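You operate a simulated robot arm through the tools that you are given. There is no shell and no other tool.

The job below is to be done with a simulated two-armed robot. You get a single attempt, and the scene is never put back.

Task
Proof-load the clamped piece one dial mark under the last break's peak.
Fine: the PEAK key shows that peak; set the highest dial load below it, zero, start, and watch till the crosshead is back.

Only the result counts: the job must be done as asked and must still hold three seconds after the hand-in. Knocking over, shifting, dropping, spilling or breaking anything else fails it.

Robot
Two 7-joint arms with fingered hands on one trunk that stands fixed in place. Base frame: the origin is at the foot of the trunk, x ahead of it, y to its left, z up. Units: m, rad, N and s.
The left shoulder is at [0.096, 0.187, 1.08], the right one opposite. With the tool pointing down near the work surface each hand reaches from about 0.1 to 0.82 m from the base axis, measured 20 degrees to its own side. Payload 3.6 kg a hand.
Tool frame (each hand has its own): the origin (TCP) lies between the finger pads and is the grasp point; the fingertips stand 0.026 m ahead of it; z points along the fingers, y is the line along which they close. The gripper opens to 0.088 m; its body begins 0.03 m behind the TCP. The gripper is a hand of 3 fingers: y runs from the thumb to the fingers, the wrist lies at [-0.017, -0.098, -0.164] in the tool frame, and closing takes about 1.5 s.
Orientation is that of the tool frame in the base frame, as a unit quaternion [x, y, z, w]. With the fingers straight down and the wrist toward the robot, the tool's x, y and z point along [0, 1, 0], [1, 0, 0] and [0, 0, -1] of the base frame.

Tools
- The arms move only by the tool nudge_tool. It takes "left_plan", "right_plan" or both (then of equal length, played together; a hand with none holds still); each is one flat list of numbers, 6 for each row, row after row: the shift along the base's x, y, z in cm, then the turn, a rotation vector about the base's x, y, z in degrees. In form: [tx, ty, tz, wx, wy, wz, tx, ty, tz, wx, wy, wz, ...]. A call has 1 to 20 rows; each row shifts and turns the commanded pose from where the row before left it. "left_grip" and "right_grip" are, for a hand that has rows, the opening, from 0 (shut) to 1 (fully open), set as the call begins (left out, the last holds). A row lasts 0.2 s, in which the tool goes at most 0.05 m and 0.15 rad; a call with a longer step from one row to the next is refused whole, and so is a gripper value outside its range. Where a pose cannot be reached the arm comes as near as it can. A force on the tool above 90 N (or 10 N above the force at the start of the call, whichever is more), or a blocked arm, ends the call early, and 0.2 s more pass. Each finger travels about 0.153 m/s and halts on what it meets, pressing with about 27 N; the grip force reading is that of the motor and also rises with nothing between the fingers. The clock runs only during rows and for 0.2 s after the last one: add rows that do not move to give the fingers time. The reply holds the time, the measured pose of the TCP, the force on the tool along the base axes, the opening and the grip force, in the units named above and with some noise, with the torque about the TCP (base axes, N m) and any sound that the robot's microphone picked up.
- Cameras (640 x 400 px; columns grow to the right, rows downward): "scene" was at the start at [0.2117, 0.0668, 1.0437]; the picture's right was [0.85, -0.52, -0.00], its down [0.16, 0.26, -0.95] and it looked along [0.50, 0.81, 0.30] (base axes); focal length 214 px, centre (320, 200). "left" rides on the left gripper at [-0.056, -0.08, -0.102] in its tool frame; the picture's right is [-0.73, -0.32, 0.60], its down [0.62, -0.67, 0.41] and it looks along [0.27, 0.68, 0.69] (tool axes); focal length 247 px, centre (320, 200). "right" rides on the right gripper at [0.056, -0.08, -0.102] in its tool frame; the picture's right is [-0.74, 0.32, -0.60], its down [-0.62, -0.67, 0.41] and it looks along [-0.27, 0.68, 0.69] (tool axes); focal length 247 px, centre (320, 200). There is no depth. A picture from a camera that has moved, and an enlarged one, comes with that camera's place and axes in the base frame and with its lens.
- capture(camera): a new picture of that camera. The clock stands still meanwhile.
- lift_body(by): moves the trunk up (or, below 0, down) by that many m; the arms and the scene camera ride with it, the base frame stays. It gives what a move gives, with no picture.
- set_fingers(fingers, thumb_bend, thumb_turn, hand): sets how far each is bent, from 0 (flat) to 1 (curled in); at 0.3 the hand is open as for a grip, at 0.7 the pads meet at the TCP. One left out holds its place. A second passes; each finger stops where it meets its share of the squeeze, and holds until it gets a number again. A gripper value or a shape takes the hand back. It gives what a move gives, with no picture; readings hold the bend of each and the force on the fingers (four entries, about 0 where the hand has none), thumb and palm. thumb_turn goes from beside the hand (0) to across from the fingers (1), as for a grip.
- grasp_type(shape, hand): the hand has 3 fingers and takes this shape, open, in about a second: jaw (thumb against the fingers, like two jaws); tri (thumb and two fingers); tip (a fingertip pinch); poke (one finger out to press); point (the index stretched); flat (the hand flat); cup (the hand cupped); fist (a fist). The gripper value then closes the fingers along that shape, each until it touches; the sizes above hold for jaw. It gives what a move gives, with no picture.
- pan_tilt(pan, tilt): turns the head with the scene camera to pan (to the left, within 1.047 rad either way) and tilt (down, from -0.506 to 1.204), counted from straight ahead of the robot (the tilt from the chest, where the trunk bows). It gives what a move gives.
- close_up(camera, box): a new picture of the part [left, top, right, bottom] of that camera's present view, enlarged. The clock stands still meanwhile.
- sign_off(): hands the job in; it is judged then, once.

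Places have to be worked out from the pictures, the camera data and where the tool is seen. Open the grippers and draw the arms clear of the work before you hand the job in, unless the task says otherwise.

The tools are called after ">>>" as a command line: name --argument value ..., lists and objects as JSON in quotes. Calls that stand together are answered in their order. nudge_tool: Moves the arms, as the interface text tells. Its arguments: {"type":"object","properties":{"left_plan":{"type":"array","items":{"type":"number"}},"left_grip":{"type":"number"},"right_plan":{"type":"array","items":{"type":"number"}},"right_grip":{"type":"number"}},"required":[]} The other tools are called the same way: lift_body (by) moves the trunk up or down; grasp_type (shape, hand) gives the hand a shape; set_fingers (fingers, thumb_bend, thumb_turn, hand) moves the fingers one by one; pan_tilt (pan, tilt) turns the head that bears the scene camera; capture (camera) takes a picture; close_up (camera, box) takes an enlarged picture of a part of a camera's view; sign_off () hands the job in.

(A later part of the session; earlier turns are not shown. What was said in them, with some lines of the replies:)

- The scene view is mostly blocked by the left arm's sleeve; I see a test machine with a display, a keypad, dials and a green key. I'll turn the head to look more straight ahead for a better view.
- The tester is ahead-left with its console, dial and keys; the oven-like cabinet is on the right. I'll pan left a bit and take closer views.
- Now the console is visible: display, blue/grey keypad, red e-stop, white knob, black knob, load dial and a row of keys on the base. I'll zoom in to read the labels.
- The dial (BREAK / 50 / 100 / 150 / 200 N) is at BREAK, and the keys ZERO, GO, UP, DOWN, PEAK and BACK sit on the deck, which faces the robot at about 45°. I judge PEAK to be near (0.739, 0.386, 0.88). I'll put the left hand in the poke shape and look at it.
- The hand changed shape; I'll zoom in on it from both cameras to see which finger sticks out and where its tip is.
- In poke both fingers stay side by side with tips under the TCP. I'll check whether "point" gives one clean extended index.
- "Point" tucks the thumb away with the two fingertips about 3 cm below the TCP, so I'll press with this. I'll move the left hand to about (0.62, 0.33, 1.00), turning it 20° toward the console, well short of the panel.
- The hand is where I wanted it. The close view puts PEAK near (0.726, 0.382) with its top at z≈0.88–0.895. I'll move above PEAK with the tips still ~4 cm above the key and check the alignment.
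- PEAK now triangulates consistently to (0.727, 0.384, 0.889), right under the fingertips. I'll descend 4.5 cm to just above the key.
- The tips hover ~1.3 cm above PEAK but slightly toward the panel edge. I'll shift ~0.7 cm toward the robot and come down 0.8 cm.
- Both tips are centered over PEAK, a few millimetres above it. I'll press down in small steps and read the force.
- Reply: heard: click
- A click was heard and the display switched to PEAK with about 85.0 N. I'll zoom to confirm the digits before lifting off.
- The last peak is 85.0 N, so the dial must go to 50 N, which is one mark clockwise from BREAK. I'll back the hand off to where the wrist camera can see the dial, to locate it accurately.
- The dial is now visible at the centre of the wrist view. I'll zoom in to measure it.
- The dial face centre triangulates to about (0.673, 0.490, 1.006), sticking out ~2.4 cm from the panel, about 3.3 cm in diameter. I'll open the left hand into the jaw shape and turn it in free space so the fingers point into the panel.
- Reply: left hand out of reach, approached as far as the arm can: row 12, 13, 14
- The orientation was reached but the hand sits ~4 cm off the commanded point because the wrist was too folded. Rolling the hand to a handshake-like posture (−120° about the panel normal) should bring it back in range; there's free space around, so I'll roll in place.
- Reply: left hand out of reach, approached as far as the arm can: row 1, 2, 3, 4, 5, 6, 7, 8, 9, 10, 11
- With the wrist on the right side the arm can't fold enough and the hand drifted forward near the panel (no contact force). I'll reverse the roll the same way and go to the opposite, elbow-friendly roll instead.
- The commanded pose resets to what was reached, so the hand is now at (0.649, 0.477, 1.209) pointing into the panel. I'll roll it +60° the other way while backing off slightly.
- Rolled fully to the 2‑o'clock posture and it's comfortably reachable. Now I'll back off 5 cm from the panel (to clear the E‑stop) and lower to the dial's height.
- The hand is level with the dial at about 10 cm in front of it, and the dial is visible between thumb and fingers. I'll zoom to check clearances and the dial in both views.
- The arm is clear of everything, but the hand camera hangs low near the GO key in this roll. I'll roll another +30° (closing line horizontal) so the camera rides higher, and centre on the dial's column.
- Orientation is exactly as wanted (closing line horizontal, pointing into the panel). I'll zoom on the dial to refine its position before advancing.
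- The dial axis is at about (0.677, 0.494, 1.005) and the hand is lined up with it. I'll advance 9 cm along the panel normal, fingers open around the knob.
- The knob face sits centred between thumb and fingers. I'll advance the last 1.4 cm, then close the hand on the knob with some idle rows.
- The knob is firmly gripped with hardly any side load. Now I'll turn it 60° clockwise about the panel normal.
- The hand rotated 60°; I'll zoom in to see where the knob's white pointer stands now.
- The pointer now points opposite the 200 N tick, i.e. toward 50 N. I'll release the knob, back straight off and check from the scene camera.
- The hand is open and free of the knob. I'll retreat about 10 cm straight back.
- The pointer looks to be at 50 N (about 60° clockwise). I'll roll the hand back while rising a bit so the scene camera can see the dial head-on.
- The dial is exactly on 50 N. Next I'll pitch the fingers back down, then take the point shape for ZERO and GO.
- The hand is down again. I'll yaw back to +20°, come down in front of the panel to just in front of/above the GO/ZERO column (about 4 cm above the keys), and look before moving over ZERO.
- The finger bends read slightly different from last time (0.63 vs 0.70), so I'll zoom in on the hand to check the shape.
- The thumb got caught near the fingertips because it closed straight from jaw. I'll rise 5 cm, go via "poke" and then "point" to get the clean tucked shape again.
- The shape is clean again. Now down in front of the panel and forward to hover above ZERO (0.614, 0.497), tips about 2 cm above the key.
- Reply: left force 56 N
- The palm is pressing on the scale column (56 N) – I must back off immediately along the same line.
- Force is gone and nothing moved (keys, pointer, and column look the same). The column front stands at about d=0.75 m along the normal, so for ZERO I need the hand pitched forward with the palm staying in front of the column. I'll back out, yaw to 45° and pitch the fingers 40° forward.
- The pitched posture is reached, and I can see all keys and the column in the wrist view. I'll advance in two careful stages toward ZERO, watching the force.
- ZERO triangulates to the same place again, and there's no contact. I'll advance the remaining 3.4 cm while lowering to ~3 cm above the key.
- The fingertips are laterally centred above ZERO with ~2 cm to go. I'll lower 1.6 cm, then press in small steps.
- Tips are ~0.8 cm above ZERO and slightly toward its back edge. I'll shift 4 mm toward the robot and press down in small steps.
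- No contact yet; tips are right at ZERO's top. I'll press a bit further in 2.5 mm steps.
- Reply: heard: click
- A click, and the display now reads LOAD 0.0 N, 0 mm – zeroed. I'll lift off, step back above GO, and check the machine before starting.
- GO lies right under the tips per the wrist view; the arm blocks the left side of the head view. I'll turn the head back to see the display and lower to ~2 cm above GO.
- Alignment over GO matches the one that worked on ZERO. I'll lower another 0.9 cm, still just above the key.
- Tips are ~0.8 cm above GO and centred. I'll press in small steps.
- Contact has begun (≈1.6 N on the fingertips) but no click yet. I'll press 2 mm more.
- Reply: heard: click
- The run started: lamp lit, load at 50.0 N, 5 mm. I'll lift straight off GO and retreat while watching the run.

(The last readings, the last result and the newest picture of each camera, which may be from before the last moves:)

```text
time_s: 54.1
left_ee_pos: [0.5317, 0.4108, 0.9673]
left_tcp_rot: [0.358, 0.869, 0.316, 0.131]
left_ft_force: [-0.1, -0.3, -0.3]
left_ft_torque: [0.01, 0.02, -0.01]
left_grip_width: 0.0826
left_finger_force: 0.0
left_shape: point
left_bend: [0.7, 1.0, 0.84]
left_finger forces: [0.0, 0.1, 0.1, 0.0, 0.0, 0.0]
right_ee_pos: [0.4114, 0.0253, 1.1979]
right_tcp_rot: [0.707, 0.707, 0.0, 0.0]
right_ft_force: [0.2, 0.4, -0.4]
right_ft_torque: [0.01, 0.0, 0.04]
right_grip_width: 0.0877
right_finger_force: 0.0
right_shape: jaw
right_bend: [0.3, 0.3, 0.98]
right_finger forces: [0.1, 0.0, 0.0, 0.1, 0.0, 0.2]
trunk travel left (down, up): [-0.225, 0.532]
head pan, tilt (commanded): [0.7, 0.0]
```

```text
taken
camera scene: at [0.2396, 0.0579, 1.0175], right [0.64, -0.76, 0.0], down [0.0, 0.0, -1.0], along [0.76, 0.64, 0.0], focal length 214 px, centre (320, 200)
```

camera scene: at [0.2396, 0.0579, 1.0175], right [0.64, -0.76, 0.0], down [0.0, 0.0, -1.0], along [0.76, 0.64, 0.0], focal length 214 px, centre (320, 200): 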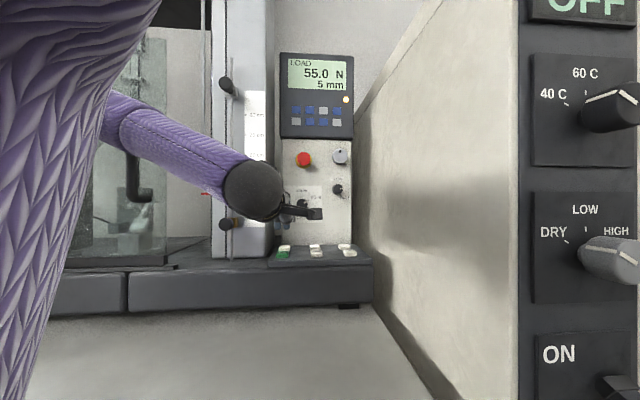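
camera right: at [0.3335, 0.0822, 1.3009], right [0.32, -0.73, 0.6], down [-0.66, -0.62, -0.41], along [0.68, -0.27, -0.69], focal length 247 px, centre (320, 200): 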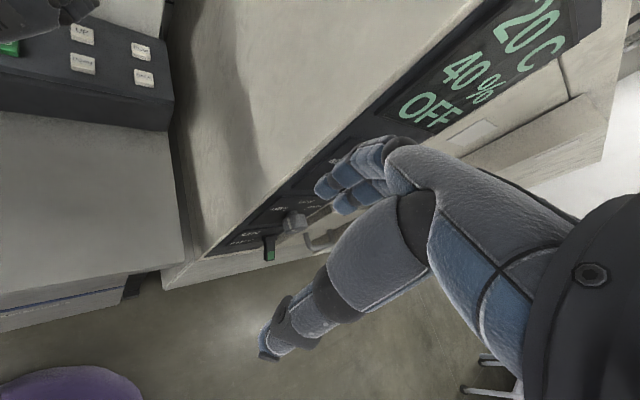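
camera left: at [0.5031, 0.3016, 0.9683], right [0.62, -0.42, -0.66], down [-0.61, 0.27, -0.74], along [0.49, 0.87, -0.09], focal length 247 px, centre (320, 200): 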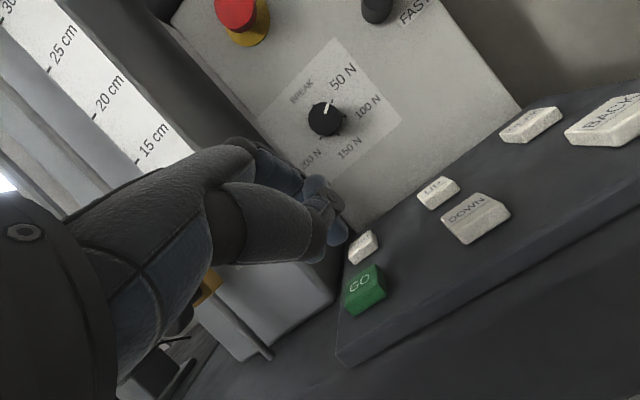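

The display shows 55.0 N now; I'll look closely and step time briefly to see whether it's holding or climbing.

>>> close_up --camera "scene" --box '[275, 45, 365, 101]'

>>> nudge_tool --left_plan '[-1.0, -1.0, 0, 0, 0, 0]'

>>> close_up --camera "scene" --box '[275, 45, 365, 101]'

```text
7.11 times, centred on (320, 73) of scene
camera zoom: at [0.2396, 0.0579, 1.0175], right [0.64, -0.76, 0.0], down [0.0, 0.0, -1.0], along [0.76, 0.64, 0.0], focal length 1525 px, centre (320, 1103)
```

zoom: 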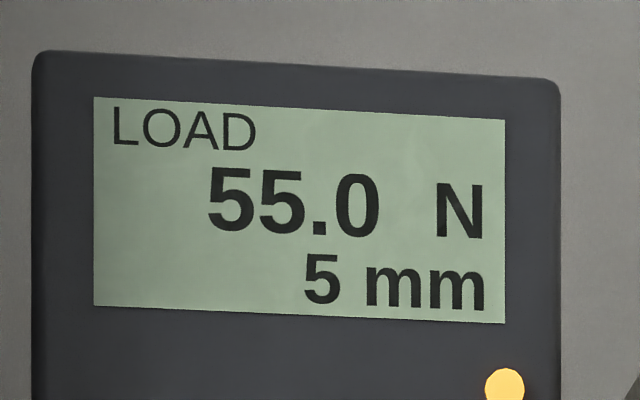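

```text
time_s: 54.5
left_ee_pos: [0.5226, 0.4008, 0.9672]
left_tcp_rot: [0.359, 0.868, 0.316, 0.133]
left_ft_force: [0.8, 0.6, 0.8]
left_ft_torque: [0.01, -0.02, 0.0]
left_grip_width: 0.0824
left_finger_force: 0.0
left_shape: point
left_bend: [0.7, 1.0, 0.84]
left_finger forces: [0.0, 0.0, 0.0, 0.1, 0.0, 0.1]
right_ee_pos: [0.4121, 0.0263, 1.1976]
right_tcp_rot: [0.706, 0.708, 0.0, 0.0]
right_ft_force: [0.2, 0.0, -0.3]
right_ft_torque: [-0.01, 0.03, -0.04]
right_grip_width: 0.0877
right_finger_force: 0.1
right_shape: jaw
right_bend: [0.3, 0.3, 0.98]
right_finger forces: [0.1, 0.0, 0.0, 0.0, 0.0, 0.0]
trunk travel left (down, up): [-0.225, 0.532]
head pan, tilt (commanded): [0.7, 0.0]
```

```text
7.11 times, centred on (320, 73) of scene
camera zoom: at [0.2397, 0.058, 1.0175], right [0.64, -0.76, 0.0], down [0.0, 0.0, -1.0], along [0.76, 0.64, 0.0], focal length 1525 px, centre (320, 1103)
```

zoom: 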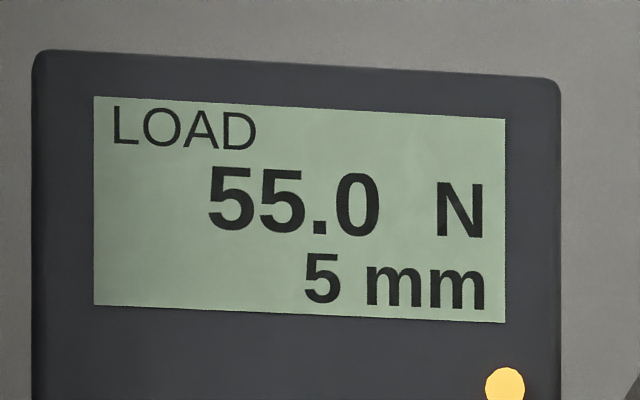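

It is holding at 55.0 N / 5 mm (lamp still on). I'll keep drawing the arm away slowly while watching.

>>> nudge_tool --left_plan '[-1.5, -1.0, 2.0, -5.657, 5.657, 0, -1.5, -1.0, 2.0, -5.657, 5.657, 0, -1.5, -1.0, 2.0, -5.657, 5.657, 0, -1.5, -1.0, 2.0, -5.657, 5.657, 0, -1.5, 0, 2.0, -5.657, 5.657, 0]'

>>> capture --camera "scene"

>>> close_up --camera "scene" --box '[275, 45, 365, 101]'

```text
time_s: 55.7
left_ee_pos: [0.4472, 0.3621, 1.0676]
left_tcp_rot: [0.381, 0.925, -0.001, 0.001]
left_ft_force: [-0.6, 0.7, 0.0]
left_ft_torque: [0.0, 0.0, 0.01]
left_grip_width: 0.0824
left_finger_force: 0.2
left_shape: point
left_bend: [0.7, 0.99, 0.84]
left_finger forces: [0.0, 0.0, 0.0, 0.0, 0.0, 0.0]
right_ee_pos: [0.4129, 0.0259, 1.1985]
right_tcp_rot: [0.707, 0.707, -0.001, 0.001]
right_ft_force: [-0.5, -0.2, 1.0]
right_ft_torque: [0.0, -0.05, 0.0]
right_grip_width: 0.0878
right_finger_force: 0.1
right_shape: jaw
right_bend: [0.3, 0.3, 0.98]
right_finger forces: [0.1, 0.1, 0.0, 0.0, 0.1, 0.0]
trunk travel left (down, up): [-0.225, 0.532]
head pan, tilt (commanded): [0.7, 0.0]
```

```text
taken
camera scene: at [0.2395, 0.0583, 1.0175], right [0.64, -0.76, 0.0], down [0.0, 0.0, -1.0], along [0.76, 0.64, 0.0], focal length 214 px, centre (320, 200)
```

scene: 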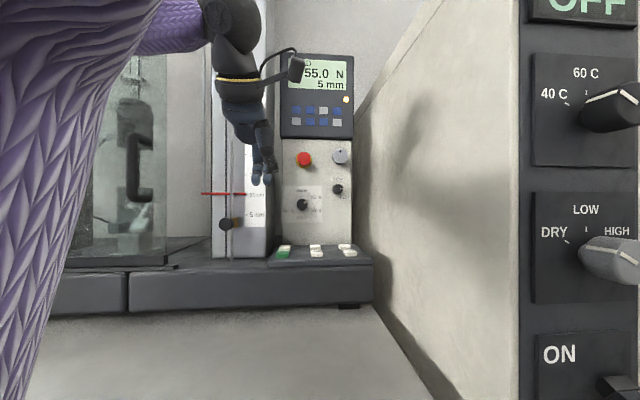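

```text
7.11 times, centred on (320, 73) of scene
camera zoom: at [0.2395, 0.0583, 1.0175], right [0.64, -0.76, 0.0], down [0.0, 0.0, -1.0], along [0.76, 0.64, 0.0], focal length 1525 px, centre (320, 1103)
```

zoom: 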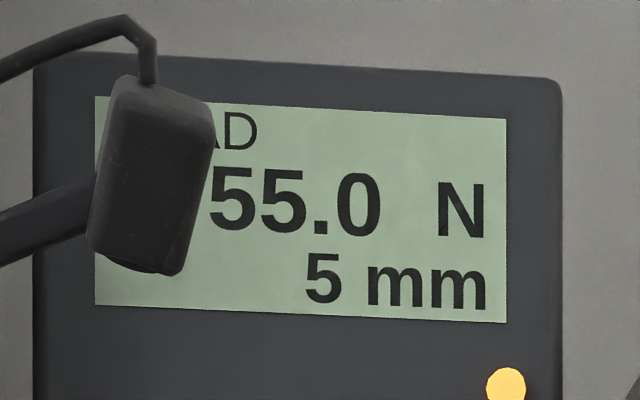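

Still holding at 55.0 N with the lamp on. I'll bring the left hand back near its starting pose, clear of the display.

>>> nudge_tool --left_plan '[-1.75, 0.7, 2.95, 0, 0, -7.5, -1.75, 0.7, 2.95, 0, 0, -7.5, -1.75, 0.7, 2.95, 0, 0, -7.5, -1.75, 0.7, 2.95, 0, 0, -7.5, -1.75, 0.7, 2.95, 0, 0, -7.5, -1.75, 0.7, 2.95, 0, 0, -7.5]'

>>> capture --camera "scene"

>>> close_up --camera "scene" --box '[195, 45, 365, 265]'

```text
time_s: 57.1
left_ee_pos: [0.3432, 0.4033, 1.2434]
left_tcp_rot: [0.707, 0.707, 0.0, 0.002]
left_ft_force: [-0.5, 0.0, 0.8]
left_ft_torque: [-0.03, -0.06, 0.02]
left_grip_width: 0.0826
left_finger_force: 0.1
left_shape: point
left_bend: [0.7, 0.99, 0.84]
left_finger forces: [0.0, 0.0, 0.0, 0.1, 0.0, 0.0]
right_ee_pos: [0.4106, 0.0256, 1.1981]
right_tcp_rot: [0.707, 0.707, 0.0, 0.0]
right_ft_force: [0.1, 0.0, -0.9]
right_ft_torque: [0.0, -0.04, 0.02]
right_grip_width: 0.0876
right_finger_force: 0.1
right_shape: jaw
right_bend: [0.3, 0.3, 0.98]
right_finger forces: [0.0, 0.0, 0.1, 0.0, 0.1, 0.0]
trunk travel left (down, up): [-0.225, 0.532]
head pan, tilt (commanded): [0.7, 0.0]
```

```text
taken
camera scene: at [0.2395, 0.0582, 1.0175], right [0.64, -0.76, 0.0], down [0.0, 0.0, -1.0], along [0.76, 0.64, 0.0], focal length 214 px, centre (320, 200)
```

scene: 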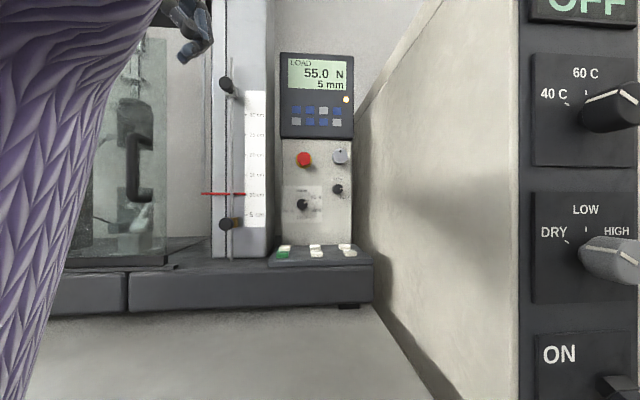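

```text
1.82 times, centred on (280, 155) of scene
camera zoom: at [0.2395, 0.0582, 1.0175], right [0.64, -0.76, 0.0], down [0.0, 0.0, -1.0], along [0.76, 0.64, 0.0], focal length 390 px, centre (393, 282)
```

zoom: 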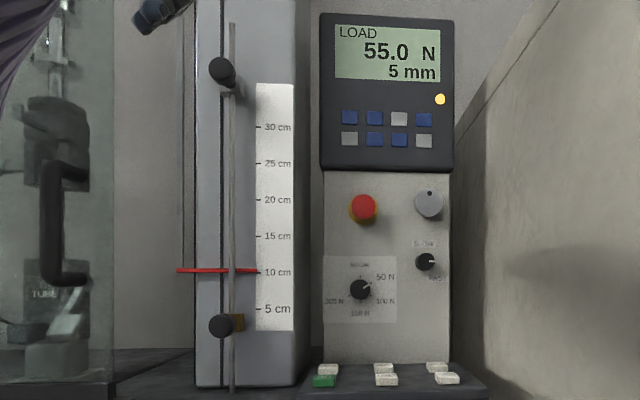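

The machine still holds 55.0 N at 5 mm; the arm is clear. I'll wait in steps and watch for the crosshead's return.

>>> nudge_tool --left_plan '[0, 0, 0, 0, 0, 0, 0, 0, 0, 0, 0, 0, 0, 0, 0, 0, 0, 0, 0, 0, 0, 0, 0, 0, 0, 0, 0, 0, 0, 0, 0, 0, 0, 0, 0, 0, 0, 0, 0, 0, 0, 0, 0, 0, 0, 0, 0, 0, 0, 0, 0, 0, 0, 0, 0, 0, 0, 0, 0, 0]'

>>> close_up --camera "scene" --box '[195, 45, 365, 265]'

```text
time_s: 59.3
left_ee_pos: [0.343, 0.404, 1.2441]
left_tcp_rot: [0.705, 0.709, -0.001, 0.001]
left_ft_force: [-0.8, -0.4, 1.3]
left_ft_torque: [0.05, 0.03, -0.02]
left_grip_width: 0.0828
left_finger_force: 0.0
left_shape: point
left_bend: [0.7, 0.99, 0.84]
left_finger forces: [0.1, 0.1, 0.0, 0.0, 0.0, 0.1]
right_ee_pos: [0.4109, 0.0257, 1.199]
right_tcp_rot: [0.707, 0.708, 0.0, -0.001]
right_ft_force: [1.0, 0.6, -0.2]
right_ft_torque: [0.0, -0.01, 0.0]
right_grip_width: 0.0878
right_finger_force: 0.1
right_shape: jaw
right_bend: [0.3, 0.3, 0.98]
right_finger forces: [0.1, 0.0, 0.1, 0.1, 0.1, 0.0]
trunk travel left (down, up): [-0.225, 0.532]
head pan, tilt (commanded): [0.7, 0.0]
```

```text
1.82 times, centred on (280, 155) of scene
camera zoom: at [0.2397, 0.0582, 1.0174], right [0.64, -0.76, 0.0], down [0.0, 0.0, -1.0], along [0.76, 0.64, 0.0], focal length 390 px, centre (393, 282)
```

zoom: 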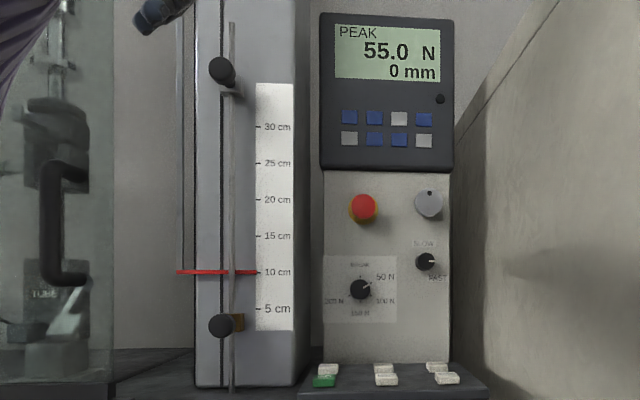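

The run is finished: PEAK 55.0 N, 0 mm, lamp off – the crosshead is back and the piece held. I'll open the left hand and take a final look to confirm everything is steady.

>>> grasp_type --hand "left" --shape "jaw"

>>> nudge_tool --left_plan '[0, 0, 0, 0, 0, 0, 0, 0, 0, 0, 0, 0, 0, 0, 0, 0, 0, 0, 0, 0, 0, 0, 0, 0, 0, 0, 0, 0, 0, 0]'

>>> capture --camera "scene"

>>> close_up --camera "scene" --box '[195, 45, 365, 265]'

>>> close_up --camera "scene" --box '[60, 30, 200, 280]'

```text
time_s: 60.2
left_ee_pos: [0.3432, 0.4048, 1.2427]
left_tcp_rot: [0.706, 0.709, -0.001, 0.001]
left_ft_force: [-0.4, -0.2, -0.3]
left_ft_torque: [0.01, -0.01, 0.0]
left_grip_width: 0.0877
left_finger_force: 0.2
left_shape: jaw
left_bend: [0.3, 0.3, 0.97]
left_finger forces: [0.0, 0.0, 0.1, 0.0, 0.0, 0.0]
right_ee_pos: [0.4124, 0.0265, 1.1978]
right_tcp_rot: [0.707, 0.708, 0.001, 0.001]
right_ft_force: [-0.8, 0.7, -0.1]
right_ft_torque: [-0.02, 0.0, -0.02]
right_grip_width: 0.0875
right_finger_force: 0.0
right_shape: jaw
right_bend: [0.3, 0.3, 0.98]
right_finger forces: [0.1, 0.0, 0.0, 0.0, 0.0, 0.0]
trunk travel left (down, up): [-0.225, 0.532]
head pan, tilt (commanded): [0.7, 0.0]
```

```text
time_s: 61.4
left_ee_pos: [0.3419, 0.4041, 1.2432]
left_tcp_rot: [0.706, 0.708, 0.0, 0.001]
left_ft_force: [1.0, 0.4, 0.0]
left_ft_torque: [0.0, 0.0, -0.02]
left_grip_width: 0.0878
left_finger_force: 0.1
left_shape: jaw
left_bend: [0.3, 0.3, 0.97]
left_finger forces: [0.1, 0.0, 0.1, 0.1, 0.0, 0.0]
right_ee_pos: [0.4118, 0.0262, 1.1987]
right_tcp_rot: [0.706, 0.708, 0.0, 0.0]
right_ft_force: [0.3, 0.1, -0.1]
right_ft_torque: [-0.01, -0.01, -0.02]
right_grip_width: 0.0876
right_finger_force: 0.1
right_shape: jaw
right_bend: [0.3, 0.3, 0.98]
right_finger forces: [0.1, 0.1, 0.0, 0.1, 0.0, 0.1]
trunk travel left (down, up): [-0.225, 0.532]
head pan, tilt (commanded): [0.7, 0.0]
```

```text
taken
camera scene: at [0.2397, 0.0582, 1.0174], right [0.64, -0.76, 0.0], down [0.0, 0.0, -1.0], along [0.76, 0.64, 0.0], focal length 214 px, centre (320, 200)
```

scene: 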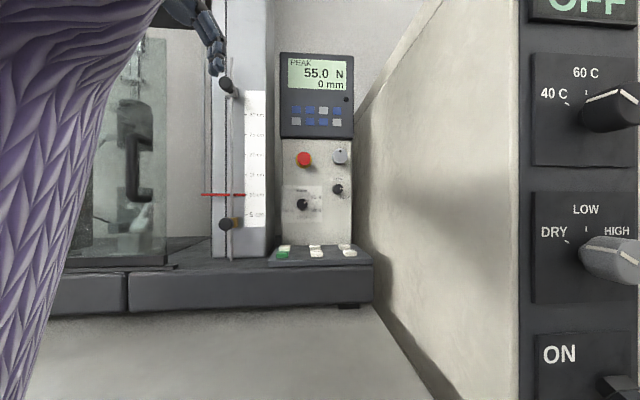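

```text
1.82 times, centred on (280, 155) of scene
camera zoom: at [0.2397, 0.0582, 1.0174], right [0.64, -0.76, 0.0], down [0.0, 0.0, -1.0], along [0.76, 0.64, 0.0], focal length 390 px, centre (393, 282)
```

zoom: 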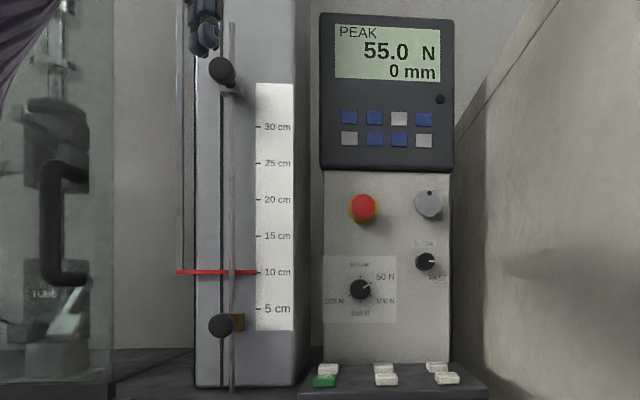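

```text
1.60 times, centred on (130, 155) of scene
camera zoom: at [0.2397, 0.0582, 1.0174], right [0.64, -0.76, 0.0], down [0.0, 0.0, -1.0], along [0.76, 0.64, 0.0], focal length 343 px, centre (624, 272)
```

zoom: 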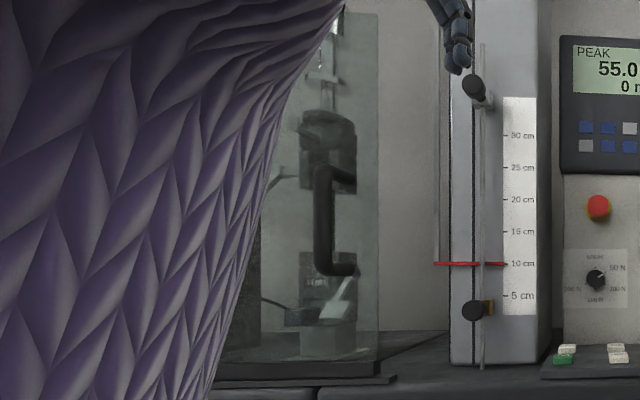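

The display holds PEAK 55.0 N and 0 mm, the dial is on 50 N, the lamp is off, both hands are open and the arms are clear. Handing in.

>>> sign_off

```text
The job is handed in.
```

The clamped piece was proof-loaded on the 50 N dial mark and did not break. However, the actual load peaked at 55.0 N, 5 N over the mark.

- **Setting:** The PEAK key showed 85.0 N for the last break, so 50 N was the highest dial mark below it. I turned the dial from BREAK to 50 N, zeroed the display and pressed GO.
- **Run:** The load reached 55.0 N at 5 mm, held there for about four seconds, and the crosshead came back. At hand-in the display read PEAK 55.0 N and 0 mm with the run lamp off.
- **Overshoot:** The speed knob was between SLOW and FAST, nearer FAST. That is probably why the load went past 50 N. You didn't mention the speed, so I left it where it was.
- **Bump:** While moving in to press ZERO, the left palm pushed against the scale column with about 56 N. I backed off at once. In the pictures afterwards nothing had shifted, and both the pointer and the keys were where they had been.

Both hands are open and the arms are clear of the machine.
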